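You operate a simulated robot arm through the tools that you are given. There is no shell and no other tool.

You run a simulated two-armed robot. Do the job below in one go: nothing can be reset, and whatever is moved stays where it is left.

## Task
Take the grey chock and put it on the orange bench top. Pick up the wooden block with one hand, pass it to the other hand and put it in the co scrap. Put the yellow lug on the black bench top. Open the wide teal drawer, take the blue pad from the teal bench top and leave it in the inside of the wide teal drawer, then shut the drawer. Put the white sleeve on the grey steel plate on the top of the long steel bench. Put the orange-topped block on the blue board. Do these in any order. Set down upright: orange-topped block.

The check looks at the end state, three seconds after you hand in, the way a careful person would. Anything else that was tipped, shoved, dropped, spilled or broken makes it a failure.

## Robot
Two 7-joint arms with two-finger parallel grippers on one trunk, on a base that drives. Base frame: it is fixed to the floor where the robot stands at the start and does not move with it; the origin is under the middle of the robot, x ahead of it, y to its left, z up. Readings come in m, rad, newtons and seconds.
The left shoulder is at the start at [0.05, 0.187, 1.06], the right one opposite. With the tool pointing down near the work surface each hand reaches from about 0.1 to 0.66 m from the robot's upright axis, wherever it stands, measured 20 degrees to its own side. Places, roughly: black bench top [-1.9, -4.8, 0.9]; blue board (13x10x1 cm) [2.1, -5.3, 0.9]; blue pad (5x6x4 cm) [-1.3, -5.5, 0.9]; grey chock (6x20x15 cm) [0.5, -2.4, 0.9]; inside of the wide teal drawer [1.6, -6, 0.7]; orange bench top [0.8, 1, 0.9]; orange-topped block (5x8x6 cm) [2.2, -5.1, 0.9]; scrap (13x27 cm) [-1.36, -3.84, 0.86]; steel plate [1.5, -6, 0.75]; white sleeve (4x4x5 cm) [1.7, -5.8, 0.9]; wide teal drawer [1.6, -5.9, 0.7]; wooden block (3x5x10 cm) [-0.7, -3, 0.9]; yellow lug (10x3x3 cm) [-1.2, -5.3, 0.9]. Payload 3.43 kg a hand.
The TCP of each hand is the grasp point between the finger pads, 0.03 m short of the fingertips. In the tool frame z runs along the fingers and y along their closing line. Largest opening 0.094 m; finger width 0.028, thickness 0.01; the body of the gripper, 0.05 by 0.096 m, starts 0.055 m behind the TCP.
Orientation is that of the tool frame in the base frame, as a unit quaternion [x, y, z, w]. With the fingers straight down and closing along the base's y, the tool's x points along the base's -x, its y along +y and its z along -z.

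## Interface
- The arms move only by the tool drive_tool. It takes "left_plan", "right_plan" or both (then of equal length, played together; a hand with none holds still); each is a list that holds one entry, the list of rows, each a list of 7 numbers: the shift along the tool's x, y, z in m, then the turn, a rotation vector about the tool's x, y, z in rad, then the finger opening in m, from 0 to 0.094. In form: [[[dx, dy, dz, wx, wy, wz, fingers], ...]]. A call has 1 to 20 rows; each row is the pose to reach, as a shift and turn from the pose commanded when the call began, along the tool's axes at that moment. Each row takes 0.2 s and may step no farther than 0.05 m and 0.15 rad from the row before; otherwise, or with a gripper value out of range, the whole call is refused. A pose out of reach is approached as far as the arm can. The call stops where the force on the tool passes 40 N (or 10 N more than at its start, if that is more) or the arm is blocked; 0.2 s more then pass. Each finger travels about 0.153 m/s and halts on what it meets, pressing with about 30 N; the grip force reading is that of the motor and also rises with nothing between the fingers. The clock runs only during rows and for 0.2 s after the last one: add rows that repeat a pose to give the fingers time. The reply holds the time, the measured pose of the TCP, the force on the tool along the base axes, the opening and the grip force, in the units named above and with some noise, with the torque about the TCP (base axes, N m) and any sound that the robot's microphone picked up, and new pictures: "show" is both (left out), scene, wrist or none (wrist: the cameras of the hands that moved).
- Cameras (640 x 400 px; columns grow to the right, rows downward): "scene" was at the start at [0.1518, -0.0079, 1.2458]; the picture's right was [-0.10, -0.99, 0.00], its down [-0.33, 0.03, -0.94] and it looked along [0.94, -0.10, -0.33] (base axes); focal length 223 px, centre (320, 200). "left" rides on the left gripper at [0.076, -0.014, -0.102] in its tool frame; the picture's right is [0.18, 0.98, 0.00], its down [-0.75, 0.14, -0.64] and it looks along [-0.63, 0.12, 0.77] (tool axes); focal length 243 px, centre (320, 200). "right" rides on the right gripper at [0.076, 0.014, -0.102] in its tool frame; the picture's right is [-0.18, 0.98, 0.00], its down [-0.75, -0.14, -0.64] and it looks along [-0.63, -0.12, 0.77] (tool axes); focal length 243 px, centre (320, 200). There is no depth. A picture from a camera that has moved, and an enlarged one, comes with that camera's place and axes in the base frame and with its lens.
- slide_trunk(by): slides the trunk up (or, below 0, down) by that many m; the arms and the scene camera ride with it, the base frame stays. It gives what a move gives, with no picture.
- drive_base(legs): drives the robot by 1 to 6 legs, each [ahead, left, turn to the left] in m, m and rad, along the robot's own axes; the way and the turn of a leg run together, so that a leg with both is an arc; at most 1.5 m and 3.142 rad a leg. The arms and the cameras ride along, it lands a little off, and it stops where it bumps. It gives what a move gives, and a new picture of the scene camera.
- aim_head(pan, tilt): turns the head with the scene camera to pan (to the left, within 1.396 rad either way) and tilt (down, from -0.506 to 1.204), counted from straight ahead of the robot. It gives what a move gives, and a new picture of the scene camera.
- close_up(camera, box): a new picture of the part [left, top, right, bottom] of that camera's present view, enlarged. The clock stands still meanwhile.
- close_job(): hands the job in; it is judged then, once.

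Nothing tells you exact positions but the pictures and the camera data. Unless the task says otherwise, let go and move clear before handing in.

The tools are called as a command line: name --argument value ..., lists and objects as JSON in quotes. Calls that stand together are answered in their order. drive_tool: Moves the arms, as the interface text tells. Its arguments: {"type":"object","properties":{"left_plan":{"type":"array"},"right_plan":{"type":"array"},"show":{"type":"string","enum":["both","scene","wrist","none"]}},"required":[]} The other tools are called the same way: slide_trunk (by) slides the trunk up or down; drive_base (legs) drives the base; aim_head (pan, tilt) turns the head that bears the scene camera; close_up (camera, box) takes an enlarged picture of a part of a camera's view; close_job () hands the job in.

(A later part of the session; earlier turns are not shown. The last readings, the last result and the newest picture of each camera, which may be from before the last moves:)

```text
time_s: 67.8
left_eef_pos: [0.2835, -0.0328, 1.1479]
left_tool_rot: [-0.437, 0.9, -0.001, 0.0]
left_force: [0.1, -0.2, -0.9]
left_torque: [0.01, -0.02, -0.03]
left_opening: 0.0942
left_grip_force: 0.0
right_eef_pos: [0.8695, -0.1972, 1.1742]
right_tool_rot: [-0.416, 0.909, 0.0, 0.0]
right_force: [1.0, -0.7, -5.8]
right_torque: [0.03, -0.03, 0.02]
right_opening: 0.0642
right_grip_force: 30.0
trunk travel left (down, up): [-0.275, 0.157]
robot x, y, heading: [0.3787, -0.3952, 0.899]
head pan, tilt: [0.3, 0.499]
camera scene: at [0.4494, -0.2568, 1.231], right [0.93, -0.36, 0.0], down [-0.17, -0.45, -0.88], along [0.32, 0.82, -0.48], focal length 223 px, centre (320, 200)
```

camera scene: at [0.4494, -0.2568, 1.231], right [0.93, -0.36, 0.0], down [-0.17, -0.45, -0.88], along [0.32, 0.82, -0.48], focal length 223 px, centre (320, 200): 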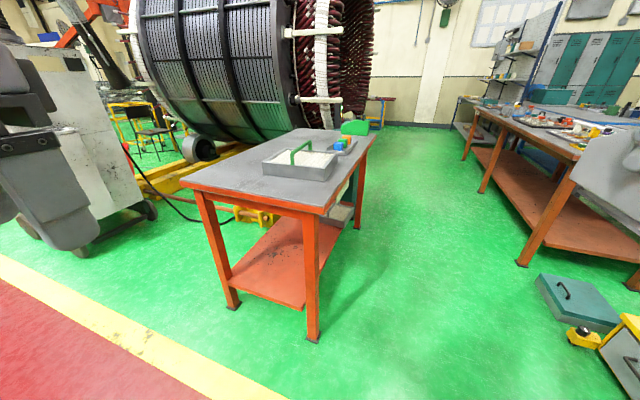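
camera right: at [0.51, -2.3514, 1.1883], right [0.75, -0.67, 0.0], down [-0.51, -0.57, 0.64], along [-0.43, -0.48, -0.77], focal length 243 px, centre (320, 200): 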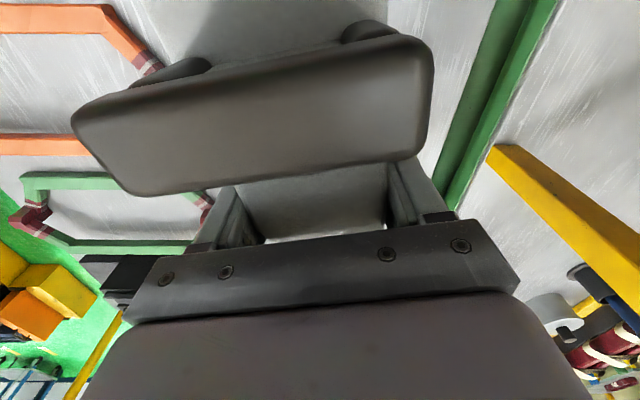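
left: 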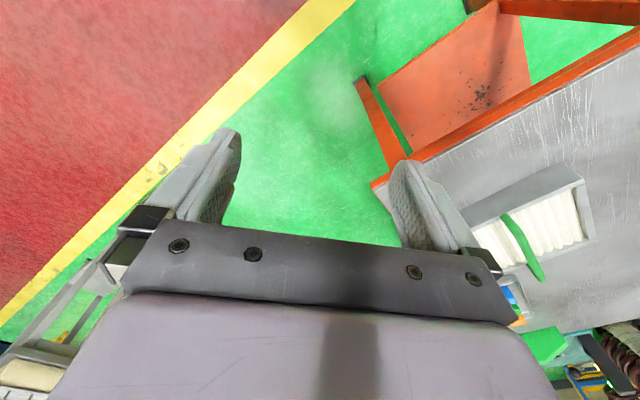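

The orange-legged bench is at my left-front: front edge from about (0.68, 0.30) to (0.22, 0.74), with a free strip left of the tray. I'll shift over to place the chock at about (0.44, 0.78).

drive_base --legs '[[0, 0.82, 0], [0, 0, -0.06], [0.3, 0, 0]]'

aim_head --pan -0.1 --tilt 0.7

```text
time_s: 77.3
left_eef_pos: [-0.1254, 0.695, 1.1473]
left_tool_rot: [-0.409, 0.912, 0.001, 0.0]
left_force: [-0.2, -0.7, -0.2]
left_torque: [-0.01, 0.0, -0.03]
left_opening: 0.0942
left_grip_force: 0.1
right_eef_pos: [0.4485, 0.4944, 1.1734]
right_tool_rot: [-0.39, 0.921, 0.0, 0.0]
right_force: [-0.1, -0.2, -5.9]
right_torque: [-0.01, -0.03, 0.02]
right_opening: 0.0643
right_grip_force: 30.2
trunk travel left (down, up): [-0.275, 0.157]
robot x, y, heading: [-0.0485, 0.3315, 0.842]
head pan, tilt: [0.3, 0.499]
camera scene: at [0.026, 0.4606, 1.2309], right [0.91, -0.42, 0.0], down [-0.2, -0.44, -0.88], along [0.36, 0.8, -0.48], focal length 223 px, centre (320, 200)
```

scene: 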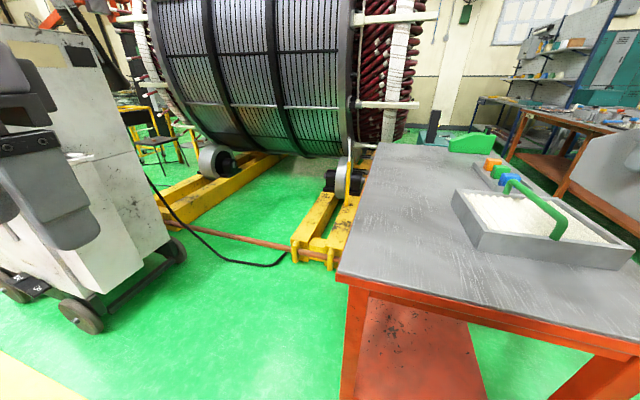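

```text
time_s: 78.1
left_eef_pos: [-0.1265, 0.6942, 1.1478]
left_tool_rot: [-0.409, 0.912, 0.0, 0.0]
left_force: [-0.5, -0.2, 0.1]
left_torque: [-0.01, 0.01, 0.04]
left_opening: 0.094
left_grip_force: 0.1
right_eef_pos: [0.4493, 0.4938, 1.1724]
right_tool_rot: [-0.389, 0.921, 0.0, 0.001]
right_force: [0.4, 0.5, -4.3]
right_torque: [0.01, -0.01, -0.02]
right_opening: 0.0641
right_grip_force: 30.1
trunk travel left (down, up): [-0.275, 0.157]
robot x, y, heading: [-0.0495, 0.3285, 0.839]
head pan, tilt: [-0.099, 0.7]
camera scene: at [0.0504, 0.435, 1.2133], right [0.68, -0.74, 0.0], down [-0.47, -0.44, -0.76], along [0.56, 0.52, -0.64], focal length 223 px, centre (320, 200)
```

scene: 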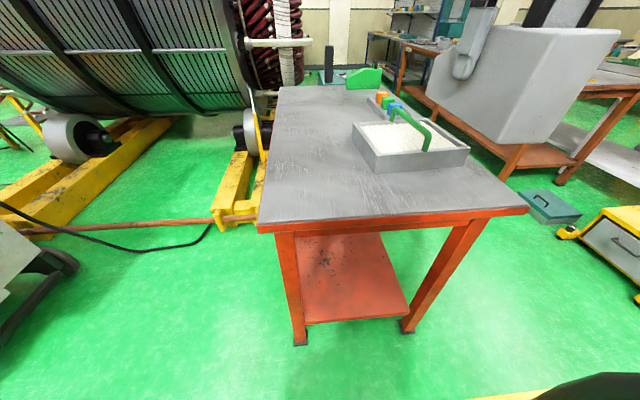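

The bench's left strip is about 0.3 m wide and free. I'll move in a little more and then carry the chock over it.

drive_base --legs '[[0.17, 0.04, 0]]'

aim_head --pan 0.0 --tilt 0.8

```text
time_s: 79.6
left_eef_pos: [-0.0452, 0.8459, 1.148]
left_tool_rot: [-0.411, 0.912, -0.001, 0.0]
left_force: [0.3, 0.2, 0.3]
left_torque: [-0.01, 0.03, 0.03]
left_opening: 0.0943
left_grip_force: 0.1
right_eef_pos: [0.5307, 0.649, 1.1735]
right_tool_rot: [-0.39, 0.921, 0.0, 0.0]
right_force: [-0.3, 0.0, -5.3]
right_torque: [0.05, -0.05, -0.03]
right_opening: 0.0639
right_grip_force: 29.9
trunk travel left (down, up): [-0.275, 0.157]
robot x, y, heading: [0.03, 0.4854, 0.847]
head pan, tilt: [-0.099, 0.7]
camera scene: at [0.1327, 0.5875, 1.2131], right [0.68, -0.73, 0.0], down [-0.47, -0.44, -0.76], along [0.56, 0.52, -0.64], focal length 223 px, centre (320, 200)
```

scene: 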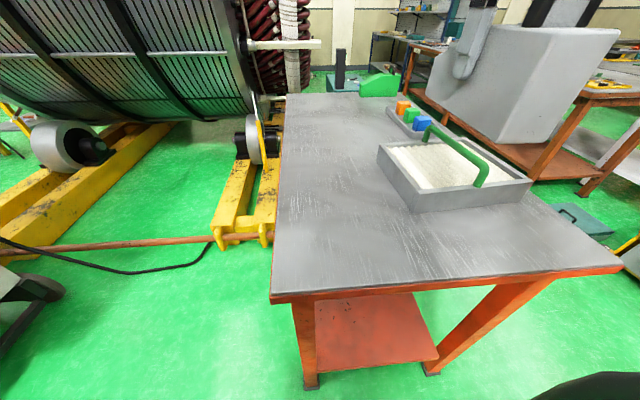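

```text
time_s: 80.3
left_eef_pos: [-0.0452, 0.8458, 1.1473]
left_tool_rot: [-0.411, 0.912, 0.0, 0.001]
left_force: [0.0, 0.3, -0.3]
left_torque: [-0.01, -0.04, 0.01]
left_opening: 0.0942
left_grip_force: 0.0
right_eef_pos: [0.5299, 0.6476, 1.1735]
right_tool_rot: [-0.391, 0.921, 0.0, -0.001]
right_force: [0.0, 0.1, -5.2]
right_torque: [0.06, -0.02, 0.0]
right_opening: 0.0644
right_grip_force: 29.9
trunk travel left (down, up): [-0.275, 0.157]
robot x, y, heading: [0.029, 0.4861, 0.842]
head pan, tilt: [0.0, 0.799]
camera scene: at [0.1235, 0.5897, 1.205], right [0.75, -0.66, 0.0], down [-0.48, -0.54, -0.7], along [0.46, 0.52, -0.72], focal length 223 px, centre (320, 200)
```

scene: 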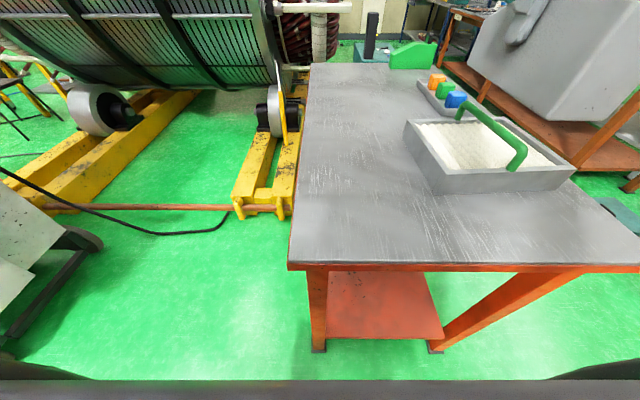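

I'll move the chock over the free strip and lower it partway.

drive_tool --right_plan '[[[-0.015, 0.04, 0, 0, 0, 0, 0.0], [-0.03, 0.08, 0, 0, 0, 0, 0.0], [-0.045, 0.12, 0, 0, 0, 0, 0.0], [-0.057, 0.16, 0, 0, 0, 0, 0.0], [-0.057, 0.16, 0.04, 0, 0, 0, 0.0], [-0.057, 0.16, 0.08, 0, 0, 0, 0.0], [-0.057, 0.16, 0.12, 0, 0, 0, 0.0], [-0.057, 0.16, 0.15, 0, 0, 0, 0.0], [-0.057, 0.16, 0.18, 0, 0, 0, 0.0], [-0.057, 0.16, 0.18, 0, 0, 0, 0.0]]]' --show "scene"

```text
time_s: 82.5
left_eef_pos: [-0.0452, 0.8458, 1.1484]
left_tool_rot: [-0.41, 0.912, 0.0, 0.001]
left_force: [-0.7, 0.1, 0.3]
left_torque: [0.0, -0.03, 0.0]
left_opening: 0.0942
left_grip_force: 0.1
right_eef_pos: [0.4549, 0.8004, 0.9936]
right_tool_rot: [-0.391, 0.92, 0.0, 0.0]
right_force: [0.2, -0.2, -5.6]
right_torque: [0.02, 0.03, 0.0]
right_opening: 0.0643
right_grip_force: 29.8
trunk travel left (down, up): [-0.275, 0.157]
robot x, y, heading: [0.0298, 0.4857, 0.842]
head pan, tilt: [0.0, 0.799]
camera scene: at [0.1234, 0.5898, 1.205], right [0.75, -0.66, 0.0], down [-0.48, -0.54, -0.7], along [0.46, 0.52, -0.72], focal length 223 px, centre (320, 200)
```

scene: 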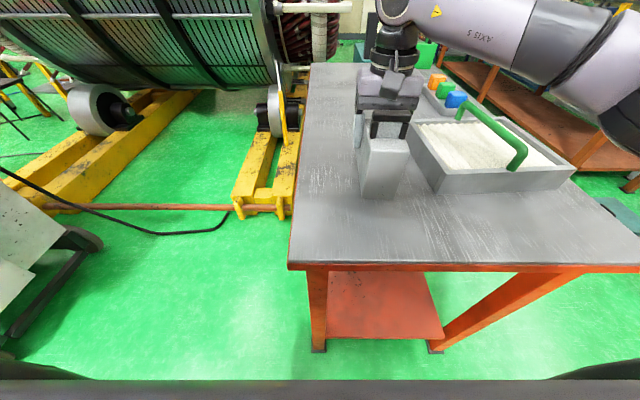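

Chock is over the bench; I'll shift it 3 cm further from the tray and lower it gently, watching the force.

drive_tool --right_plan '[[[0, 0.03, 0.01, 0, 0, 0, 0.0], [0, 0.03, 0.03, 0, 0, 0, 0.0], [0, 0.03, 0.045, 0, 0, 0, 0.0], [0, 0.03, 0.045, 0, 0, 0, 0.0]]]' --show "scene"

```text
time_s: 83.5
left_eef_pos: [-0.0458, 0.8459, 1.1479]
left_tool_rot: [-0.411, 0.912, -0.001, 0.0]
left_force: [-0.4, -0.3, -0.3]
left_torque: [0.02, 0.0, 0.0]
left_opening: 0.0938
left_grip_force: 0.0
right_eef_pos: [0.4345, 0.8199, 0.9487]
right_tool_rot: [-0.391, 0.92, 0.0, 0.0]
right_force: [0.5, 0.6, -5.9]
right_torque: [0.03, -0.03, 0.02]
right_opening: 0.0641
right_grip_force: 29.9
trunk travel left (down, up): [-0.275, 0.157]
robot x, y, heading: [0.0287, 0.4806, 0.842]
head pan, tilt: [0.0, 0.799]
camera scene: at [0.1234, 0.5899, 1.205], right [0.75, -0.66, 0.0], down [-0.48, -0.54, -0.7], along [0.46, 0.52, -0.72], focal length 223 px, centre (320, 200)
```

scene: 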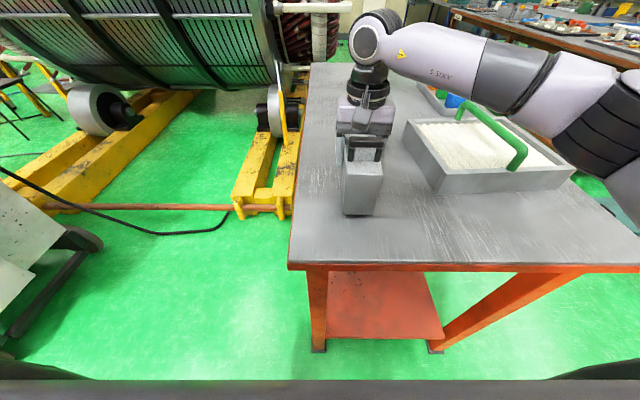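

drive_tool --right_plan '[[[0, 0, 0.005, 0, 0, 0, 0.0], [0, 0, 0.01, 0, 0, 0, 0.0], [0, 0, 0.01, 0, 0, 0, 0.0]]]' --show "scene"

close_up --camera "scene" --box '[310, 120, 440, 240]'

```text
time_s: 84.3
left_eef_pos: [-0.0458, 0.846, 1.1485]
left_tool_rot: [-0.41, 0.912, -0.001, 0.0]
left_force: [-0.3, 0.0, 1.0]
left_torque: [0.02, 0.0, 0.0]
left_opening: 0.0939
left_grip_force: 0.0
right_eef_pos: [0.4329, 0.8216, 0.9386]
right_tool_rot: [-0.391, 0.92, -0.001, -0.001]
right_force: [-1.1, -0.1, -6.0]
right_torque: [0.03, -0.08, -0.01]
right_opening: 0.0645
right_grip_force: 30.3
trunk travel left (down, up): [-0.275, 0.157]
robot x, y, heading: [0.0311, 0.4851, 0.842]
head pan, tilt: [0.0, 0.799]
camera scene: at [0.1234, 0.5898, 1.205], right [0.75, -0.66, 0.0], down [-0.48, -0.54, -0.7], along [0.46, 0.52, -0.72], focal length 223 px, centre (320, 200)
```

scene: 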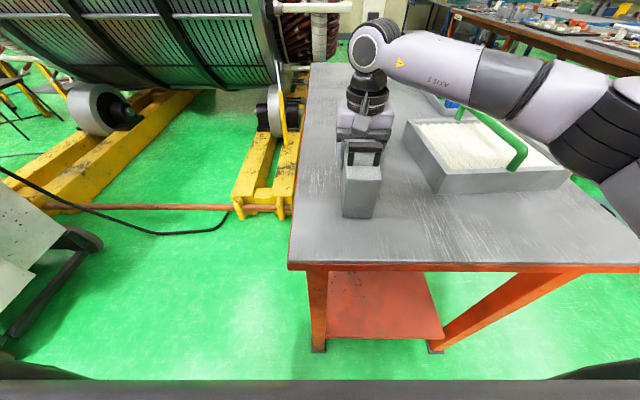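

```text
3.33 times, centred on (375, 180) of scene
camera zoom: at [0.1234, 0.5898, 1.205], right [0.75, -0.66, 0.0], down [-0.48, -0.54, -0.7], along [0.46, 0.52, -0.72], focal length 743 px, centre (137, 267)
```

zoom: 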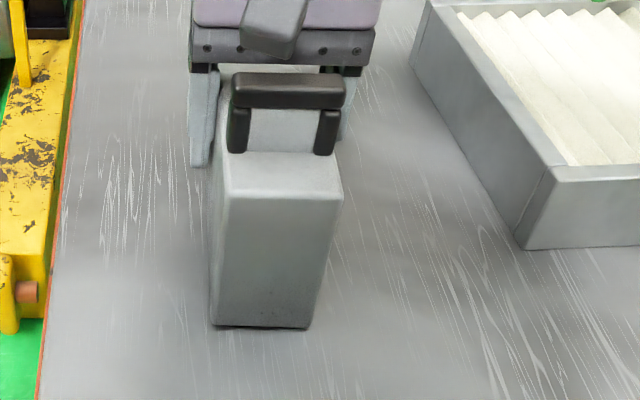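

Nearly touching. Lowering in millimetre steps.

drive_tool --right_plan '[[[0, 0, 0.003, 0, 0, 0, 0.0], [0, 0, 0.006, 0, 0, 0, 0.0], [0, 0, 0.006, 0, 0, 0, 0.0]]]' --show "none"

```text
time_s: 85.1
left_eef_pos: [-0.0457, 0.845, 1.1486]
left_tool_rot: [-0.411, 0.912, -0.001, 0.0]
left_force: [-0.2, -0.1, -0.3]
left_torque: [-0.02, 0.0, 0.0]
left_opening: 0.0943
left_grip_force: 0.1
right_eef_pos: [0.4339, 0.822, 0.9359]
right_tool_rot: [-0.39, 0.921, 0.003, 0.003]
right_force: [8.7, 1.5, 19.7]
right_torque: [-0.51, 0.24, 0.18]
right_opening: 0.0644
right_grip_force: 30.4
trunk travel left (down, up): [-0.275, 0.157]
robot x, y, heading: [0.0305, 0.4823, 0.847]
head pan, tilt: [0.0, 0.799]
```

Contact felt at TCP z ≈ 0.936 (same bench height as before). Relieving the pressure and opening.

drive_tool --right_plan '[[[0, 0, -0.003, 0, 0, 0, 0.0], [0, 0, -0.003, 0, 0, 0, 0.05], [0, 0, -0.003, 0, 0, 0, 0.094], [0, 0, -0.003, 0, 0, 0, 0.094], [0, 0, -0.003, 0, 0, 0, 0.094]]]' --show "wrist"

```text
time_s: 86.3
left_eef_pos: [-0.0471, 0.8454, 1.1467]
left_tool_rot: [-0.411, 0.912, -0.001, 0.002]
left_force: [-0.2, 0.0, -0.6]
left_torque: [0.05, -0.01, -0.03]
left_opening: 0.094
left_grip_force: 0.0
right_eef_pos: [0.4317, 0.8212, 0.9358]
right_tool_rot: [-0.391, 0.92, 0.0, 0.0]
right_force: [-0.5, 0.6, -0.3]
right_torque: [0.0, 0.01, 0.01]
right_opening: 0.094
right_grip_force: 0.0
trunk travel left (down, up): [-0.275, 0.157]
robot x, y, heading: [0.0298, 0.4827, 0.846]
head pan, tilt: [0.0, 0.799]
camera right: at [0.3693, 0.7766, 1.0384], right [-0.58, 0.82, 0.0], down [0.62, 0.44, 0.64], along [0.52, 0.37, -0.77], focal length 243 px, centre (320, 200)
```

right: 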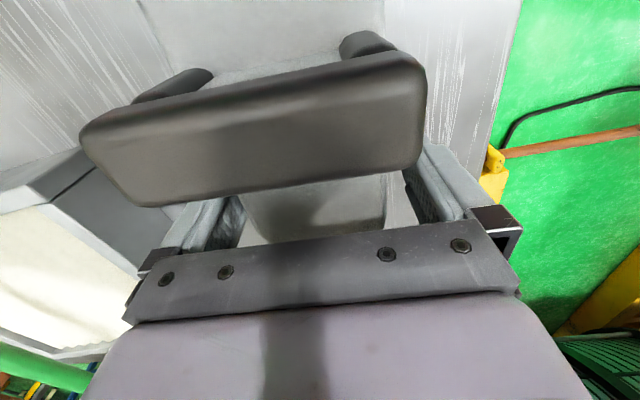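

Open with clear gaps on both sides. Raising straight up and away.

drive_tool --right_plan '[[[0, 0, -0.02, 0, 0, 0, 0.094], [0, 0, -0.06, 0, 0, 0, 0.094], [0, 0, -0.11, 0, 0, 0, 0.094], [0, 0, -0.16, 0, 0, 0, 0.094], [0, 0, -0.21, 0, 0, 0, 0.094], [0.05, -0.0, -0.24, 0, 0, 0, 0.094], [0.1, -0.0, -0.24, 0, 0, 0, 0.094], [0.14, -0.03, -0.24, 0, 0, 0, 0.094], [0.18, -0.06, -0.24, 0, 0, 0, 0.094], [0.2, -0.1, -0.24, 0, 0, 0, 0.094], [0.2, -0.14, -0.24, 0, 0, 0, 0.094], [0.2, -0.16, -0.24, 0, 0, 0, 0.094]]]' --show "scene"

```text
refused: row 6 steps farther than a row can; nothing moved
```

drive_tool --right_plan '[[[0, 0, -0.02, 0, 0, 0, 0.094], [0, 0, -0.06, 0, 0, 0, 0.094], [0, 0, -0.1, 0, 0, 0, 0.094], [0, 0, -0.14, 0, 0, 0, 0.094], [0, 0, -0.18, 0, 0, 0, 0.094], [0.01, 0, -0.22, 0, 0, 0, 0.094], [0.04, 0, -0.24, 0, 0, 0, 0.094], [0.08, 0, -0.24, 0, 0, 0, 0.094], [0.11, -0.03, -0.24, 0, 0, 0, 0.094], [0.14, -0.06, -0.24, 0, 0, 0, 0.094], [0.17, -0.09, -0.24, 0, 0, 0, 0.094], [0.2, -0.12, -0.24, 0, 0, 0, 0.094], [0.2, -0.16, -0.24, 0, 0, 0, 0.094]]]' --show "scene"

```text
time_s: 89.1
left_eef_pos: [-0.0461, 0.8458, 1.1486]
left_tool_rot: [-0.411, 0.912, 0.001, 0.001]
left_force: [0.0, -0.4, 0.4]
left_torque: [0.0, 0.0, 0.01]
left_opening: 0.0938
left_grip_force: 0.1
right_eef_pos: [0.4105, 0.5639, 1.1776]
right_tool_rot: [-0.391, 0.92, 0.0, 0.0]
right_force: [0.4, 0.5, -0.1]
right_torque: [0.01, 0.02, 0.01]
right_opening: 0.0942
right_grip_force: 0.0
trunk travel left (down, up): [-0.275, 0.157]
robot x, y, heading: [0.0318, 0.4833, 0.847]
head pan, tilt: [0.0, 0.799]
camera scene: at [0.1233, 0.5891, 1.2051], right [0.75, -0.66, 0.0], down [-0.48, -0.54, -0.7], along [0.46, 0.52, -0.72], focal length 223 px, centre (320, 200)
```

scene: 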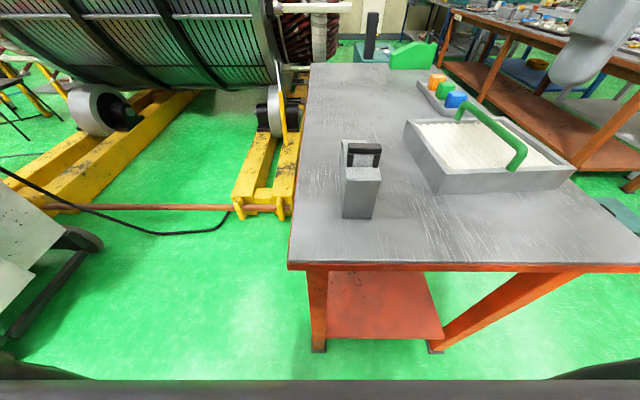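

The chock stands on the orange bench clear of the tray. Next is the wooden block on the yellow bench; I'll back off and drive round to the corridor along the yellow bench's far long side.

drive_base --legs '[[-0.4, 0, 0], [0, 0, -1.583], [1.086, -0.477, 0]]'

aim_head --pan -1.2 --tilt 0.45

```text
time_s: 101.2
left_eef_pos: [0.5988, -0.8497, 1.1481]
left_tool_rot: [0.367, 0.93, -0.001, 0.0]
left_force: [0.2, 0.1, 1.2]
left_torque: [-0.03, 0.02, 0.0]
left_opening: 0.0942
left_grip_force: 0.0
right_eef_pos: [0.3061, -1.2957, 1.1767]
right_tool_rot: [0.387, 0.922, 0.0, 0.0]
right_force: [0.0, 0.2, 1.2]
right_torque: [-0.03, -0.02, 0.03]
right_opening: 0.0941
right_grip_force: 0.0
trunk travel left (down, up): [-0.275, 0.157]
robot x, y, heading: [0.2372, -0.9131, -0.753]
head pan, tilt: [0.0, 0.799]
camera scene: at [0.3375, -1.008, 1.205], right [-0.68, -0.73, 0.0], down [-0.52, 0.49, -0.7], along [0.51, -0.48, -0.72], focal length 223 px, centre (320, 200)
```

scene: 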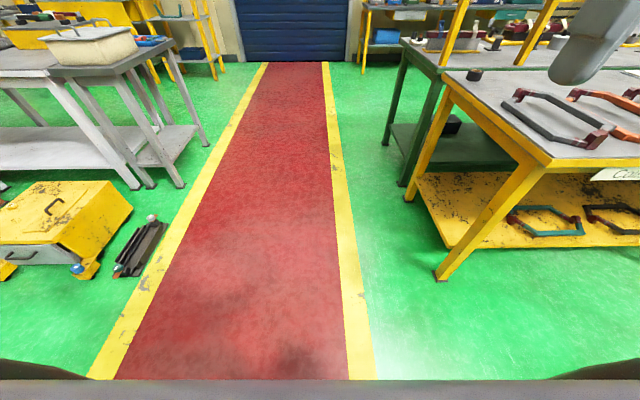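

```text
time_s: 102.6
left_eef_pos: [0.5991, -0.8477, 1.1466]
left_tool_rot: [0.366, 0.931, -0.001, 0.001]
left_force: [0.1, 0.8, 0.5]
left_torque: [-0.02, 0.02, 0.02]
left_opening: 0.0939
left_grip_force: 0.1
right_eef_pos: [0.3059, -1.2951, 1.1773]
right_tool_rot: [0.387, 0.922, 0.001, 0.0]
right_force: [0.9, 0.1, 0.4]
right_torque: [0.0, -0.03, 0.02]
right_opening: 0.0941
right_grip_force: 0.1
trunk travel left (down, up): [-0.275, 0.157]
robot x, y, heading: [0.232, -0.9165, -0.753]
head pan, tilt: [-1.201, 0.45]
camera scene: at [0.2443, -1.038, 1.2355], right [-0.93, 0.37, 0.0], down [0.16, 0.4, -0.9], along [-0.34, -0.84, -0.44], focal length 223 px, centre (320, 200)
```

scene: 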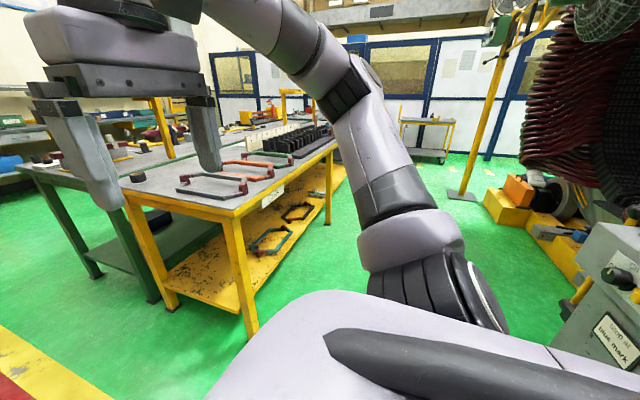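

The yellow bench's long side is ahead on the right with a free corridor past the pedestal. I'll slide right along it.

drive_base --legs '[[0.1, -0.7, 0], [0.06, -0.4, 0]]'

aim_head --pan -0.6 --tilt 0.4

```text
time_s: 112.9
left_eef_pos: [-0.0513, -1.7718, 1.1484]
left_tool_rot: [0.372, 0.928, -0.001, 0.0]
left_force: [-0.1, -0.1, 0.6]
left_torque: [-0.02, 0.0, -0.06]
left_opening: 0.0942
left_grip_force: 0.1
right_eef_pos: [-0.3471, -2.2159, 1.1771]
right_tool_rot: [0.392, 0.92, 0.0, 0.0]
right_force: [0.0, 0.4, -0.2]
right_torque: [0.02, -0.06, -0.02]
right_opening: 0.0943
right_grip_force: 0.0
trunk travel left (down, up): [-0.275, 0.157]
robot x, y, heading: [-0.4171, -1.8322, -0.758]
head pan, tilt: [-1.201, 0.45]
camera scene: at [-0.4074, -1.9578, 1.2355], right [-0.92, 0.38, 0.0], down [0.17, 0.4, -0.9], along [-0.34, -0.83, -0.44], focal length 223 px, centre (320, 200)
```

scene: 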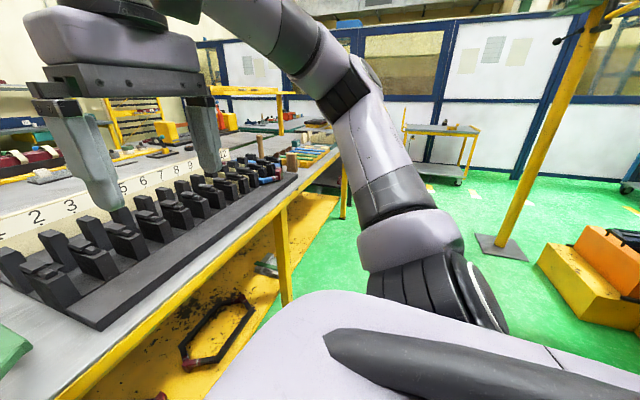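

```text
time_s: 113.9
left_eef_pos: [-0.0508, -1.7708, 1.1476]
left_tool_rot: [0.371, 0.929, -0.001, 0.001]
left_force: [0.0, 0.1, 0.1]
left_torque: [0.0, -0.06, 0.01]
left_opening: 0.0938
left_grip_force: 0.1
right_eef_pos: [-0.3485, -2.2147, 1.1772]
right_tool_rot: [0.392, 0.92, 0.0, 0.001]
right_force: [-1.0, -0.1, 0.0]
right_torque: [-0.04, 0.01, 0.01]
right_opening: 0.094
right_grip_force: 0.0
trunk travel left (down, up): [-0.275, 0.157]
robot x, y, heading: [-0.4127, -1.8309, -0.762]
head pan, tilt: [-0.6, 0.4]
camera scene: at [-0.3531, -1.9634, 1.2402], right [-0.98, -0.21, 0.0], down [-0.08, 0.38, -0.92], along [0.19, -0.9, -0.39], focal length 223 px, centre (320, 200)
```

scene: 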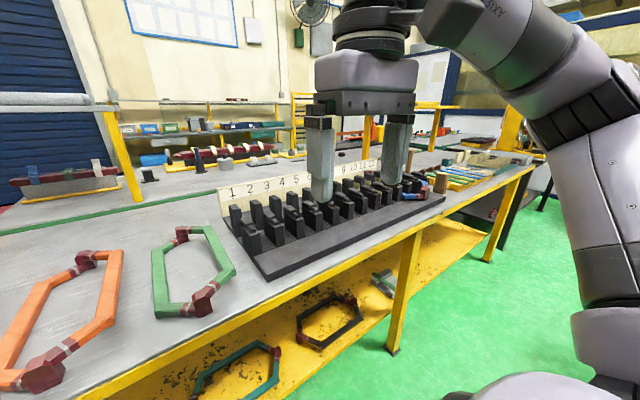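

I can see a brown block by the end of the black rack and more items farther on. Zooming there.

close_up --camera "scene" --box '[380, 120, 560, 240]'

```text
3.33 times, centred on (470, 180) of scene
camera zoom: at [-0.3531, -1.9634, 1.2402], right [-0.98, -0.21, 0.0], down [-0.08, 0.38, -0.92], along [0.19, -0.9, -0.39], focal length 743 px, centre (-180, 267)
```

zoom: 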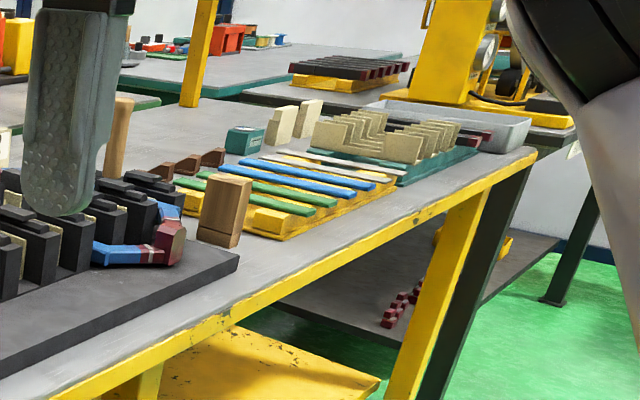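

The wooden block stands at about (-0.71, -3.06), and the grey tray near (-1.37, -3.8) should be the scrap tray. I'll slide further right along the bench to stand in front of the block.

drive_base --legs '[[0.0, -0.7, 0], [0.0, -0.6, 0.02]]'

aim_head --pan 0.1 --tilt 0.7

```text
time_s: 125.9
left_eef_pos: [-0.9486, -2.713, 1.1484]
left_tool_rot: [0.366, 0.931, -0.001, 0.001]
left_force: [-0.1, -0.6, 0.0]
left_torque: [0.01, -0.01, -0.02]
left_opening: 0.0942
left_grip_force: 0.0
right_eef_pos: [-1.2415, -3.1593, 1.1776]
right_tool_rot: [0.387, 0.922, 0.001, -0.001]
right_force: [0.1, -0.5, -0.7]
right_torque: [0.0, 0.0, 0.0]
right_opening: 0.094
right_grip_force: 0.2
trunk travel left (down, up): [-0.275, 0.157]
robot x, y, heading: [-1.312, -2.7802, -0.747]
head pan, tilt: [-0.6, 0.4]
camera scene: at [-1.2487, -2.9079, 1.2402], right [-0.98, -0.22, 0.0], down [-0.08, 0.38, -0.92], along [0.2, -0.9, -0.39], focal length 223 px, centre (320, 200)
```

scene: 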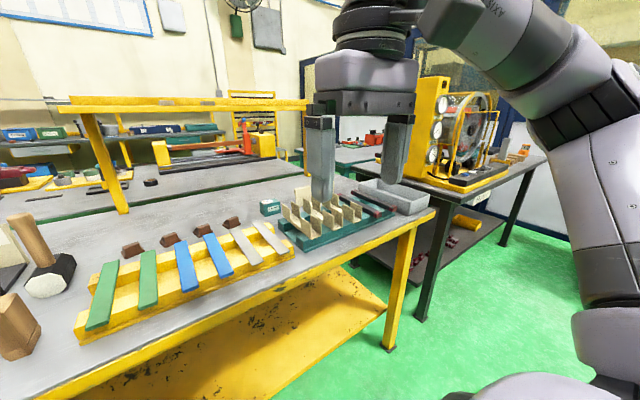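

```text
time_s: 126.9
left_eef_pos: [-0.9488, -2.7122, 1.1484]
left_tool_rot: [0.367, 0.93, -0.002, 0.001]
left_force: [0.7, -1.3, -0.4]
left_torque: [0.0, 0.03, -0.01]
left_opening: 0.0941
left_grip_force: 0.1
right_eef_pos: [-1.2407, -3.162, 1.1777]
right_tool_rot: [0.386, 0.922, 0.0, 0.0]
right_force: [0.5, 0.5, 0.3]
right_torque: [0.0, 0.01, 0.01]
right_opening: 0.0939
right_grip_force: 0.0
trunk travel left (down, up): [-0.275, 0.157]
robot x, y, heading: [-1.3093, -2.7755, -0.749]
head pan, tilt: [0.099, 0.7]
camera scene: at [-1.2012, -2.869, 1.2133], right [-0.61, -0.79, 0.0], down [-0.51, 0.39, -0.77], along [0.61, -0.46, -0.64], focal length 223 px, centre (320, 200)
```

scene: 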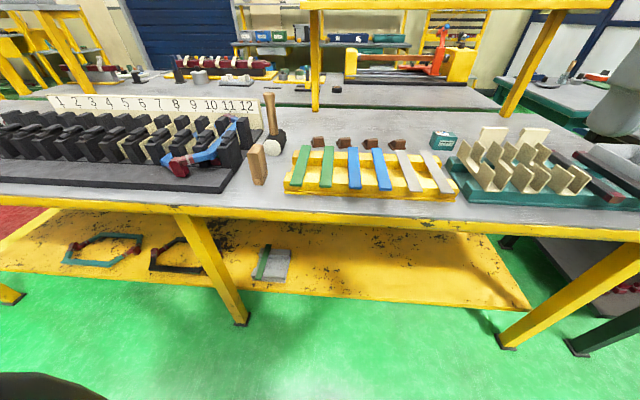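

close_up --camera "scene" --box '[200, 80, 340, 210]'

close_up --camera "scene" --box '[420, 90, 640, 240]'

```text
3.08 times, centred on (270, 145) of scene
camera zoom: at [-1.2012, -2.869, 1.2133], right [-0.61, -0.79, 0.0], down [-0.51, 0.39, -0.77], along [0.61, -0.46, -0.64], focal length 686 px, centre (474, 369)
```

zoom: 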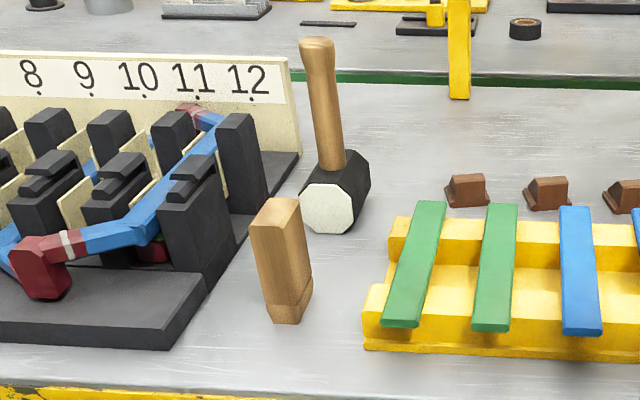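

```text
2.67 times, centred on (530, 165) of scene
camera zoom: at [-1.2012, -2.869, 1.2133], right [-0.61, -0.79, 0.0], down [-0.51, 0.39, -0.77], along [0.61, -0.46, -0.64], focal length 594 px, centre (-240, 293)
```

zoom: 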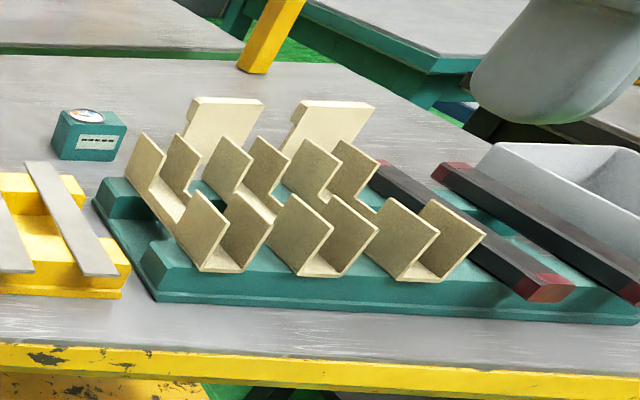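

The wooden block stands beside a mallet and a black rack. I'll zoom in tightly for its outline and orientation.

close_up --camera "scene" --box '[238, 130, 288, 200]'

```text
5.71 times, centred on (263, 165) of scene
camera zoom: at [-1.2012, -2.869, 1.2133], right [-0.61, -0.79, 0.0], down [-0.51, 0.39, -0.77], along [0.61, -0.46, -0.64], focal length 1274 px, centre (646, 400)
```

zoom: 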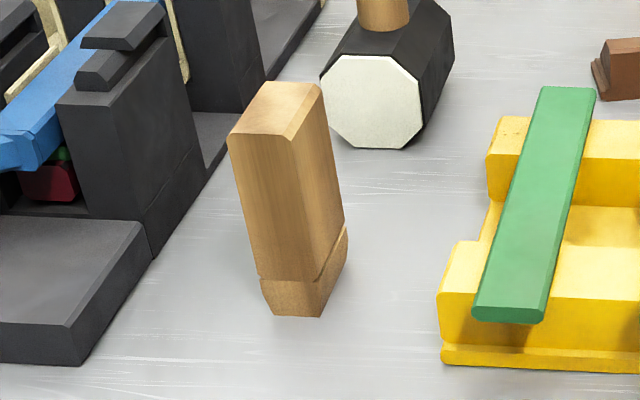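

The block is 3 cm across (left-right) and 5 cm deep, aligned with my heading, centred at about (-0.697, -3.047). The left hand fits it; I'll move in 0.14 m and bring the left hand over it with a 6 cm opening.

drive_base --legs '[[0.14, 0.0, 0]]'

close_up --camera "scene" --box '[190, 120, 320, 230]'

```text
time_s: 128.3
left_eef_pos: [-0.8472, -2.8088, 1.1478]
left_tool_rot: [0.365, 0.931, -0.002, 0.001]
left_force: [0.5, -0.3, -0.4]
left_torque: [0.02, 0.05, -0.01]
left_opening: 0.0938
left_grip_force: 0.0
right_eef_pos: [-1.138, -3.2559, 1.1774]
right_tool_rot: [0.387, 0.922, 0.001, 0.0]
right_force: [0.4, -0.3, -0.1]
right_torque: [-0.01, -0.02, 0.01]
right_opening: 0.0937
right_grip_force: 0.1
trunk travel left (down, up): [-0.275, 0.157]
robot x, y, heading: [-1.2099, -2.8773, -0.747]
head pan, tilt: [0.099, 0.7]
camera scene: at [-1.0985, -2.9647, 1.2132], right [-0.61, -0.8, 0.0], down [-0.51, 0.39, -0.76], along [0.61, -0.46, -0.64], focal length 223 px, centre (320, 200)
```

scene: 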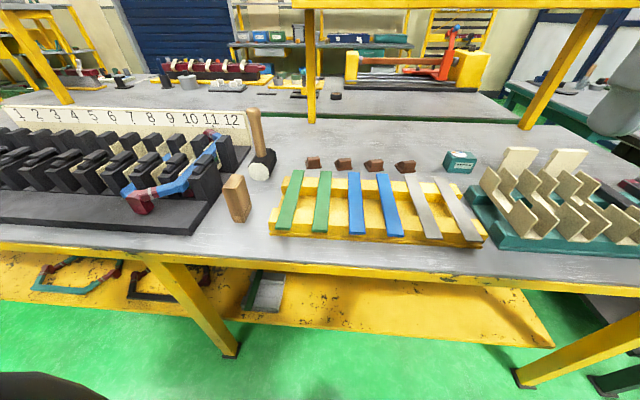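

```text
3.64 times, centred on (255, 175) of scene
camera zoom: at [-1.0985, -2.9647, 1.2132], right [-0.61, -0.8, 0.0], down [-0.51, 0.39, -0.76], along [0.61, -0.46, -0.64], focal length 811 px, centre (556, 291)
```

zoom: 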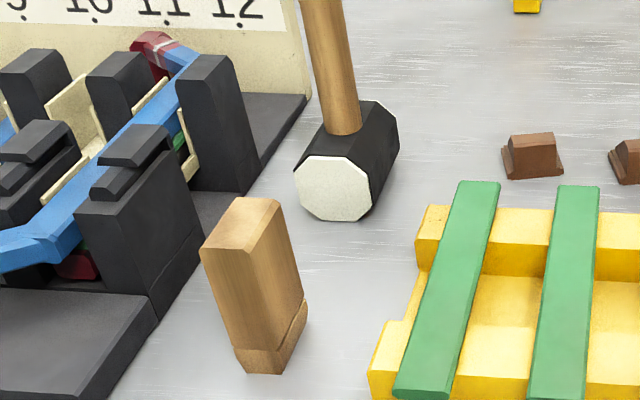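

Both views put the block's centre at about (-0.700, -3.047). Moving the left hand above it.

drive_tool --left_plan '[[[-0.045, -0.012, 0, 0, 0, -0.01, 0.06], [-0.09, -0.025, 0, 0, 0, -0.02, 0.06], [-0.135, -0.037, 0, 0, 0, -0.02, 0.06], [-0.18, -0.05, 0, 0, 0, -0.02, 0.06], [-0.225, -0.062, 0.01, 0, 0, -0.02, 0.06], [-0.27, -0.075, 0.02, 0, 0, -0.02, 0.06], [-0.27, -0.075, 0.06, 0, 0, -0.02, 0.06], [-0.27, -0.075, 0.06, 0, 0, -0.02, 0.06]]]'

close_up --camera "left" --box '[200, 0, 440, 200]'

```text
time_s: 130.1
left_eef_pos: [-0.7006, -3.0498, 1.0893]
left_tool_rot: [0.357, 0.934, -0.001, 0.001]
left_force: [0.2, 0.6, 0.1]
left_torque: [0.04, 0.03, 0.0]
left_opening: 0.0599
left_grip_force: 0.1
right_eef_pos: [-1.139, -3.2559, 1.1777]
right_tool_rot: [0.386, 0.922, 0.0, 0.0]
right_force: [0.5, -0.4, 0.6]
right_torque: [0.02, -0.03, 0.0]
right_opening: 0.0942
right_grip_force: 0.1
trunk travel left (down, up): [-0.275, 0.157]
robot x, y, heading: [-1.2082, -2.8785, -0.751]
head pan, tilt: [0.099, 0.7]
camera scene: at [-1.099, -2.9644, 1.2133], right [-0.61, -0.8, 0.0], down [-0.51, 0.39, -0.77], along [0.61, -0.46, -0.64], focal length 223 px, centre (320, 200)
camera left: at [-0.7674, -3.009, 1.1912], right [0.52, 0.86, 0.0], down [0.66, -0.4, 0.64], along [0.55, -0.33, -0.77], focal length 243 px, centre (320, 200)
```

scene: 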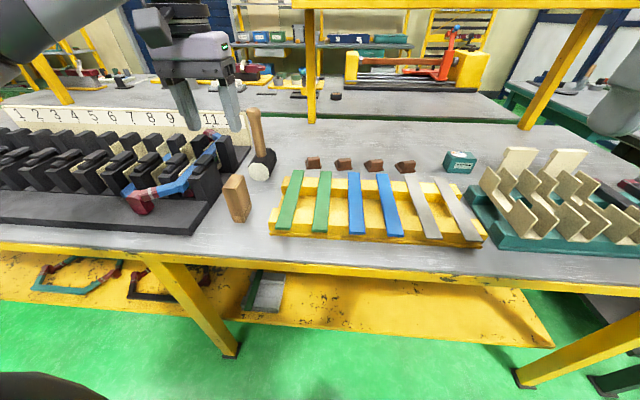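
left: 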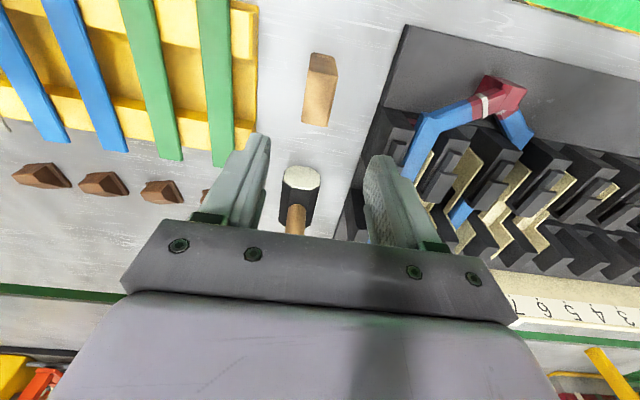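

```text
2.00 times, centred on (320, 100) of left
camera zoom: at [-0.7674, -3.009, 1.1912], right [0.52, 0.86, 0.0], down [0.66, -0.4, 0.64], along [0.55, -0.33, -0.77], focal length 485 px, centre (320, 400)
```

zoom: 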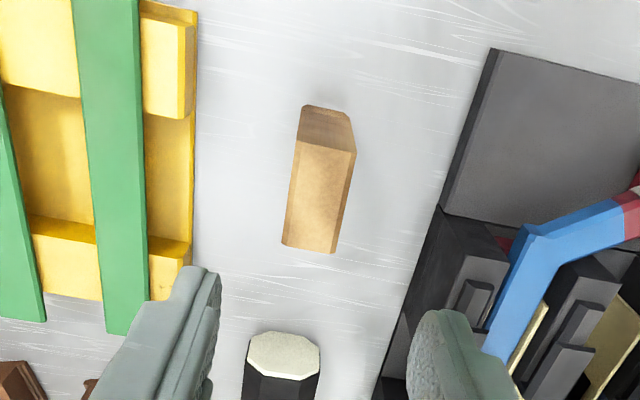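

The block's top face is centred under the left hand within 2 mm and aligned. Descending and closing.

drive_tool --left_plan '[[[0, 0, 0.04, 0, 0, 0, 0.06], [0, 0, 0.08, 0, 0, 0, 0.06], [0, 0, 0.12, 0, 0, 0, 0.06], [0, 0, 0.15, 0, 0, 0, 0.06], [0, 0, 0.162, 0, 0, 0, 0.06], [0, 0, 0.162, 0, 0, 0, 0.06]]]'

```text
time_s: 131.5
left_eef_pos: [-0.6995, -3.0462, 0.9258]
left_tool_rot: [0.357, 0.934, -0.002, 0.001]
left_force: [-0.6, 0.0, 0.3]
left_torque: [0.02, 0.01, 0.0]
left_opening: 0.0602
left_grip_force: 0.0
right_eef_pos: [-1.1376, -3.2542, 1.1774]
right_tool_rot: [0.386, 0.923, 0.0, 0.0]
right_force: [-0.5, 0.6, 0.1]
right_torque: [0.03, -0.02, 0.01]
right_opening: 0.0941
right_grip_force: 0.0
trunk travel left (down, up): [-0.275, 0.157]
robot x, y, heading: [-1.2108, -2.8747, -0.748]
head pan, tilt: [0.099, 0.7]
camera scene: at [-1.0989, -2.9643, 1.2133], right [-0.61, -0.8, 0.0], down [-0.51, 0.39, -0.76], along [0.61, -0.46, -0.64], focal length 223 px, centre (320, 200)
camera left: at [-0.7663, -3.0076, 1.0276], right [0.52, 0.86, 0.0], down [0.66, -0.4, 0.64], along [0.55, -0.33, -0.77], focal length 243 px, centre (320, 200)
```

scene: 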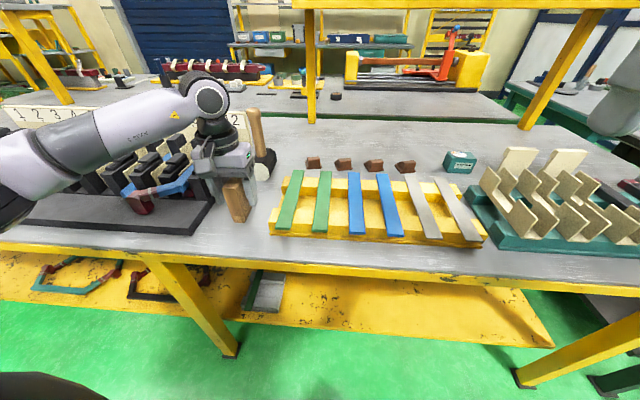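
left: 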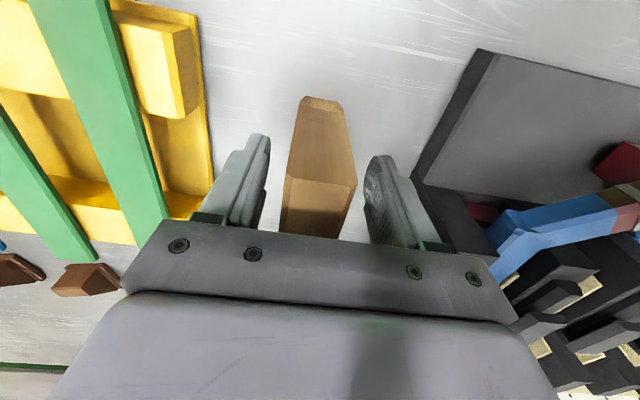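

The fingers straddle the block. Closing and lifting slightly.

drive_tool --left_plan '[[[0, 0, 0, 0, 0, 0, 0.03], [0, 0, 0, 0, 0, 0, 0.0], [0, 0, 0, 0, 0, 0, 0.0], [0, 0, 0, 0, 0, 0, 0.0], [0, 0, -0.02, 0, 0, 0, 0.0], [0, 0, -0.05, 0, 0, 0, 0.0], [0, 0, -0.09, 0, 0, 0, 0.0], [0, 0, -0.13, 0, 0, 0, 0.0], [0, 0, -0.17, 0, 0, 0, 0.0], [0, 0, -0.2, 0, 0, 0, 0.0], [0, 0, -0.22, 0, 0, 0, 0.0]]]'

```text
time_s: 133.9
left_eef_pos: [-0.6997, -3.0444, 1.1468]
left_tool_rot: [0.357, 0.934, -0.001, 0.001]
left_force: [0.0, -0.4, 0.0]
left_torque: [0.01, 0.03, -0.04]
left_opening: 0.0315
left_grip_force: 29.8
right_eef_pos: [-1.1387, -3.2555, 1.178]
right_tool_rot: [0.386, 0.922, 0.001, 0.0]
right_force: [0.0, -0.1, 0.5]
right_torque: [0.02, 0.03, -0.01]
right_opening: 0.0938
right_grip_force: 0.2
trunk travel left (down, up): [-0.275, 0.157]
robot x, y, heading: [-1.209, -2.8733, -0.753]
head pan, tilt: [0.099, 0.7]
camera scene: at [-1.0991, -2.9643, 1.2133], right [-0.61, -0.8, 0.0], down [-0.51, 0.39, -0.77], along [0.61, -0.46, -0.64], focal length 223 px, centre (320, 200)
camera left: at [-0.7659, -3.0056, 1.249], right [0.52, 0.86, 0.0], down [0.66, -0.4, 0.64], along [0.55, -0.33, -0.77], focal length 243 px, centre (320, 200)
```

scene: 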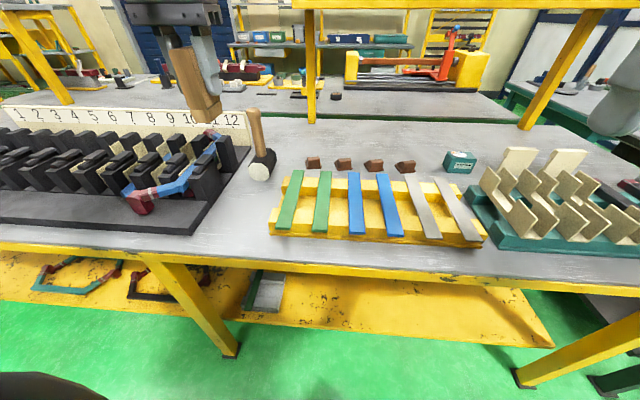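
left: 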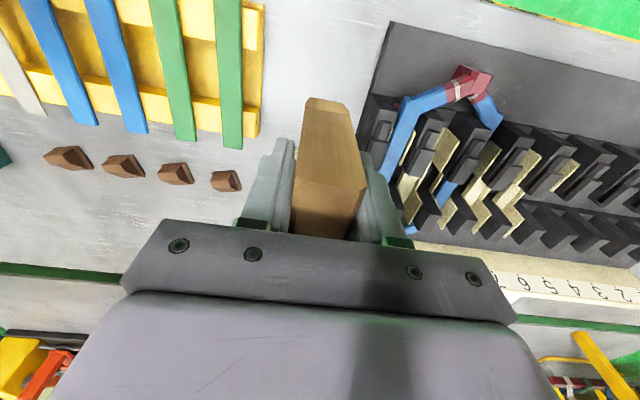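

The block is held in the left hand. I'll back away from the bench for a clear handover space.

drive_base --legs '[[-0.35, 0, 0]]'

aim_head --pan 0.0 --tilt 0.3

drive_tool --left_plan '[[[0.0, 0, 0, 0.15, 0, 0, 0.0], [0.01, 0, 0, 0.3, 0, 0, 0.0], [0.02, 0, 0, 0.45, 0, 0, 0.0], [0.03, 0, 0, 0.6, 0, 0, 0.0], [0.04, 0, 0, 0.75, 0, 0, 0.0], [0.05, 0, 0, 0.9, 0, 0, 0.0], [0.05, 0, 0, 1.05, 0, 0, 0.0], [0.05, 0, 0, 1.2, 0, 0, 0.0], [0.05, 0, 0, 1.35, 0, 0, 0.0], [0.05, 0, 0, 1.5, 0, 0, 0.0], [0.05, 0, 0, 1.571, 0, 0, 0.0], [0.05, 0, 0, 1.571, 0, 0, 0.0]]]'

```text
time_s: 136.2
left_eef_pos: [-0.9562, -2.8037, 1.1471]
left_tool_rot: [0.355, 0.935, -0.001, 0.0]
left_force: [-0.7, 0.5, -1.4]
left_torque: [0.02, -0.01, -0.02]
left_opening: 0.0318
left_grip_force: 29.9
right_eef_pos: [-1.3951, -3.0152, 1.177]
right_tool_rot: [0.385, 0.923, 0.0, 0.0]
right_force: [-0.4, 0.2, -0.2]
right_torque: [-0.01, 0.0, 0.0]
right_opening: 0.0942
right_grip_force: 0.0
trunk travel left (down, up): [-0.275, 0.157]
robot x, y, heading: [-1.4657, -2.6344, -0.752]
head pan, tilt: [0.099, 0.7]
camera scene: at [-1.3568, -2.7238, 1.2134], right [-0.6, -0.8, 0.0], down [-0.51, 0.39, -0.77], along [0.61, -0.46, -0.64], focal length 223 px, centre (320, 200)
```

scene: 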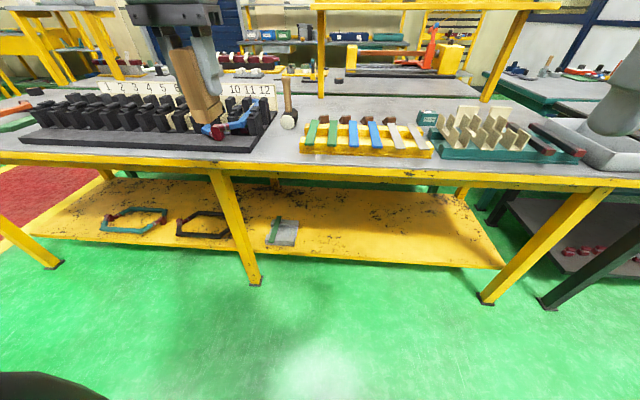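

```text
time_s: 137.0
left_eef_pos: [-0.9565, -2.8058, 1.1457]
left_tool_rot: [0.356, 0.935, -0.002, 0.001]
left_force: [0.5, 0.1, -0.6]
left_torque: [-0.02, 0.05, -0.04]
left_opening: 0.0318
left_grip_force: 29.8
right_eef_pos: [-1.3957, -3.0153, 1.1781]
right_tool_rot: [0.385, 0.923, 0.0, 0.0]
right_force: [0.2, 0.5, 0.3]
right_torque: [-0.01, -0.01, 0.02]
right_opening: 0.0941
right_grip_force: 0.1
trunk travel left (down, up): [-0.275, 0.157]
robot x, y, heading: [-1.4703, -2.6329, -0.749]
head pan, tilt: [0.0, 0.3]
camera scene: at [-1.3558, -2.7362, 1.2493], right [-0.68, -0.73, 0.0], down [-0.22, 0.2, -0.95], along [0.7, -0.65, -0.3], focal length 223 px, centre (320, 200)
```

scene: 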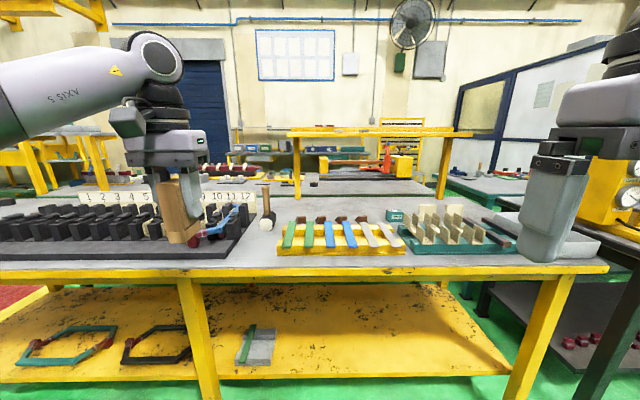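

```text
time_s: 139.6
left_eef_pos: [-0.9933, -2.7713, 1.1459]
left_tool_rot: [-0.251, -0.659, 0.663, 0.251]
left_force: [-0.2, -0.4, -0.5]
left_torque: [0.02, 0.01, 0.0]
left_opening: 0.0318
left_grip_force: 29.9
right_eef_pos: [-1.3951, -3.0152, 1.1766]
right_tool_rot: [0.385, 0.923, 0.0, 0.0]
right_force: [-0.4, -1.6, -1.1]
right_torque: [-0.01, 0.01, 0.0]
right_opening: 0.0941
right_grip_force: 0.1
trunk travel left (down, up): [-0.275, 0.157]
robot x, y, heading: [-1.4676, -2.6378, -0.745]
head pan, tilt: [0.0, 0.3]
camera scene: at [-1.3558, -2.7362, 1.2494], right [-0.68, -0.73, 0.0], down [-0.22, 0.2, -0.96], along [0.7, -0.65, -0.3], focal length 223 px, centre (320, 200)
camera left: at [-0.9829, -2.6447, 1.1598], right [-0.14, 0.12, -0.98], down [0.99, -0.02, -0.14], along [-0.04, -0.99, -0.11], focal length 243 px, centre (320, 200)
```

scene: 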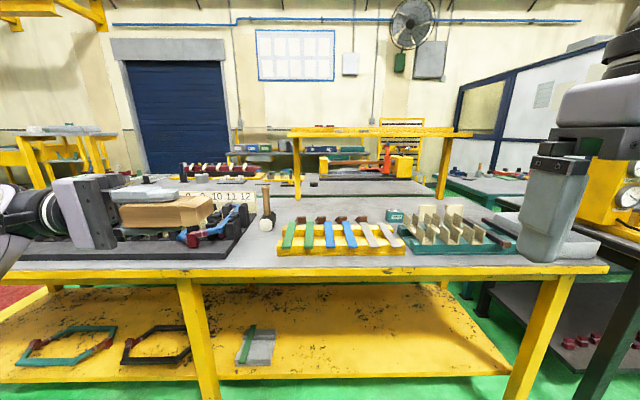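
left: 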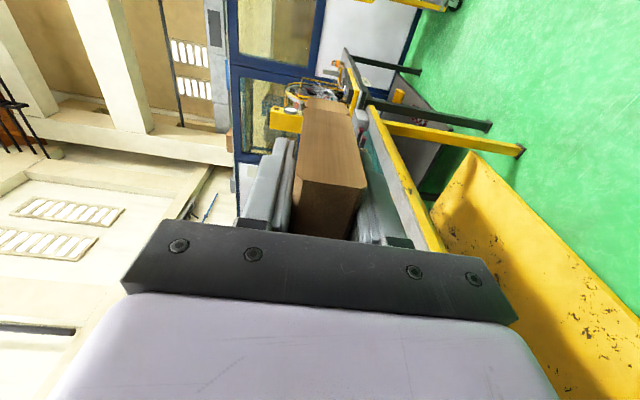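

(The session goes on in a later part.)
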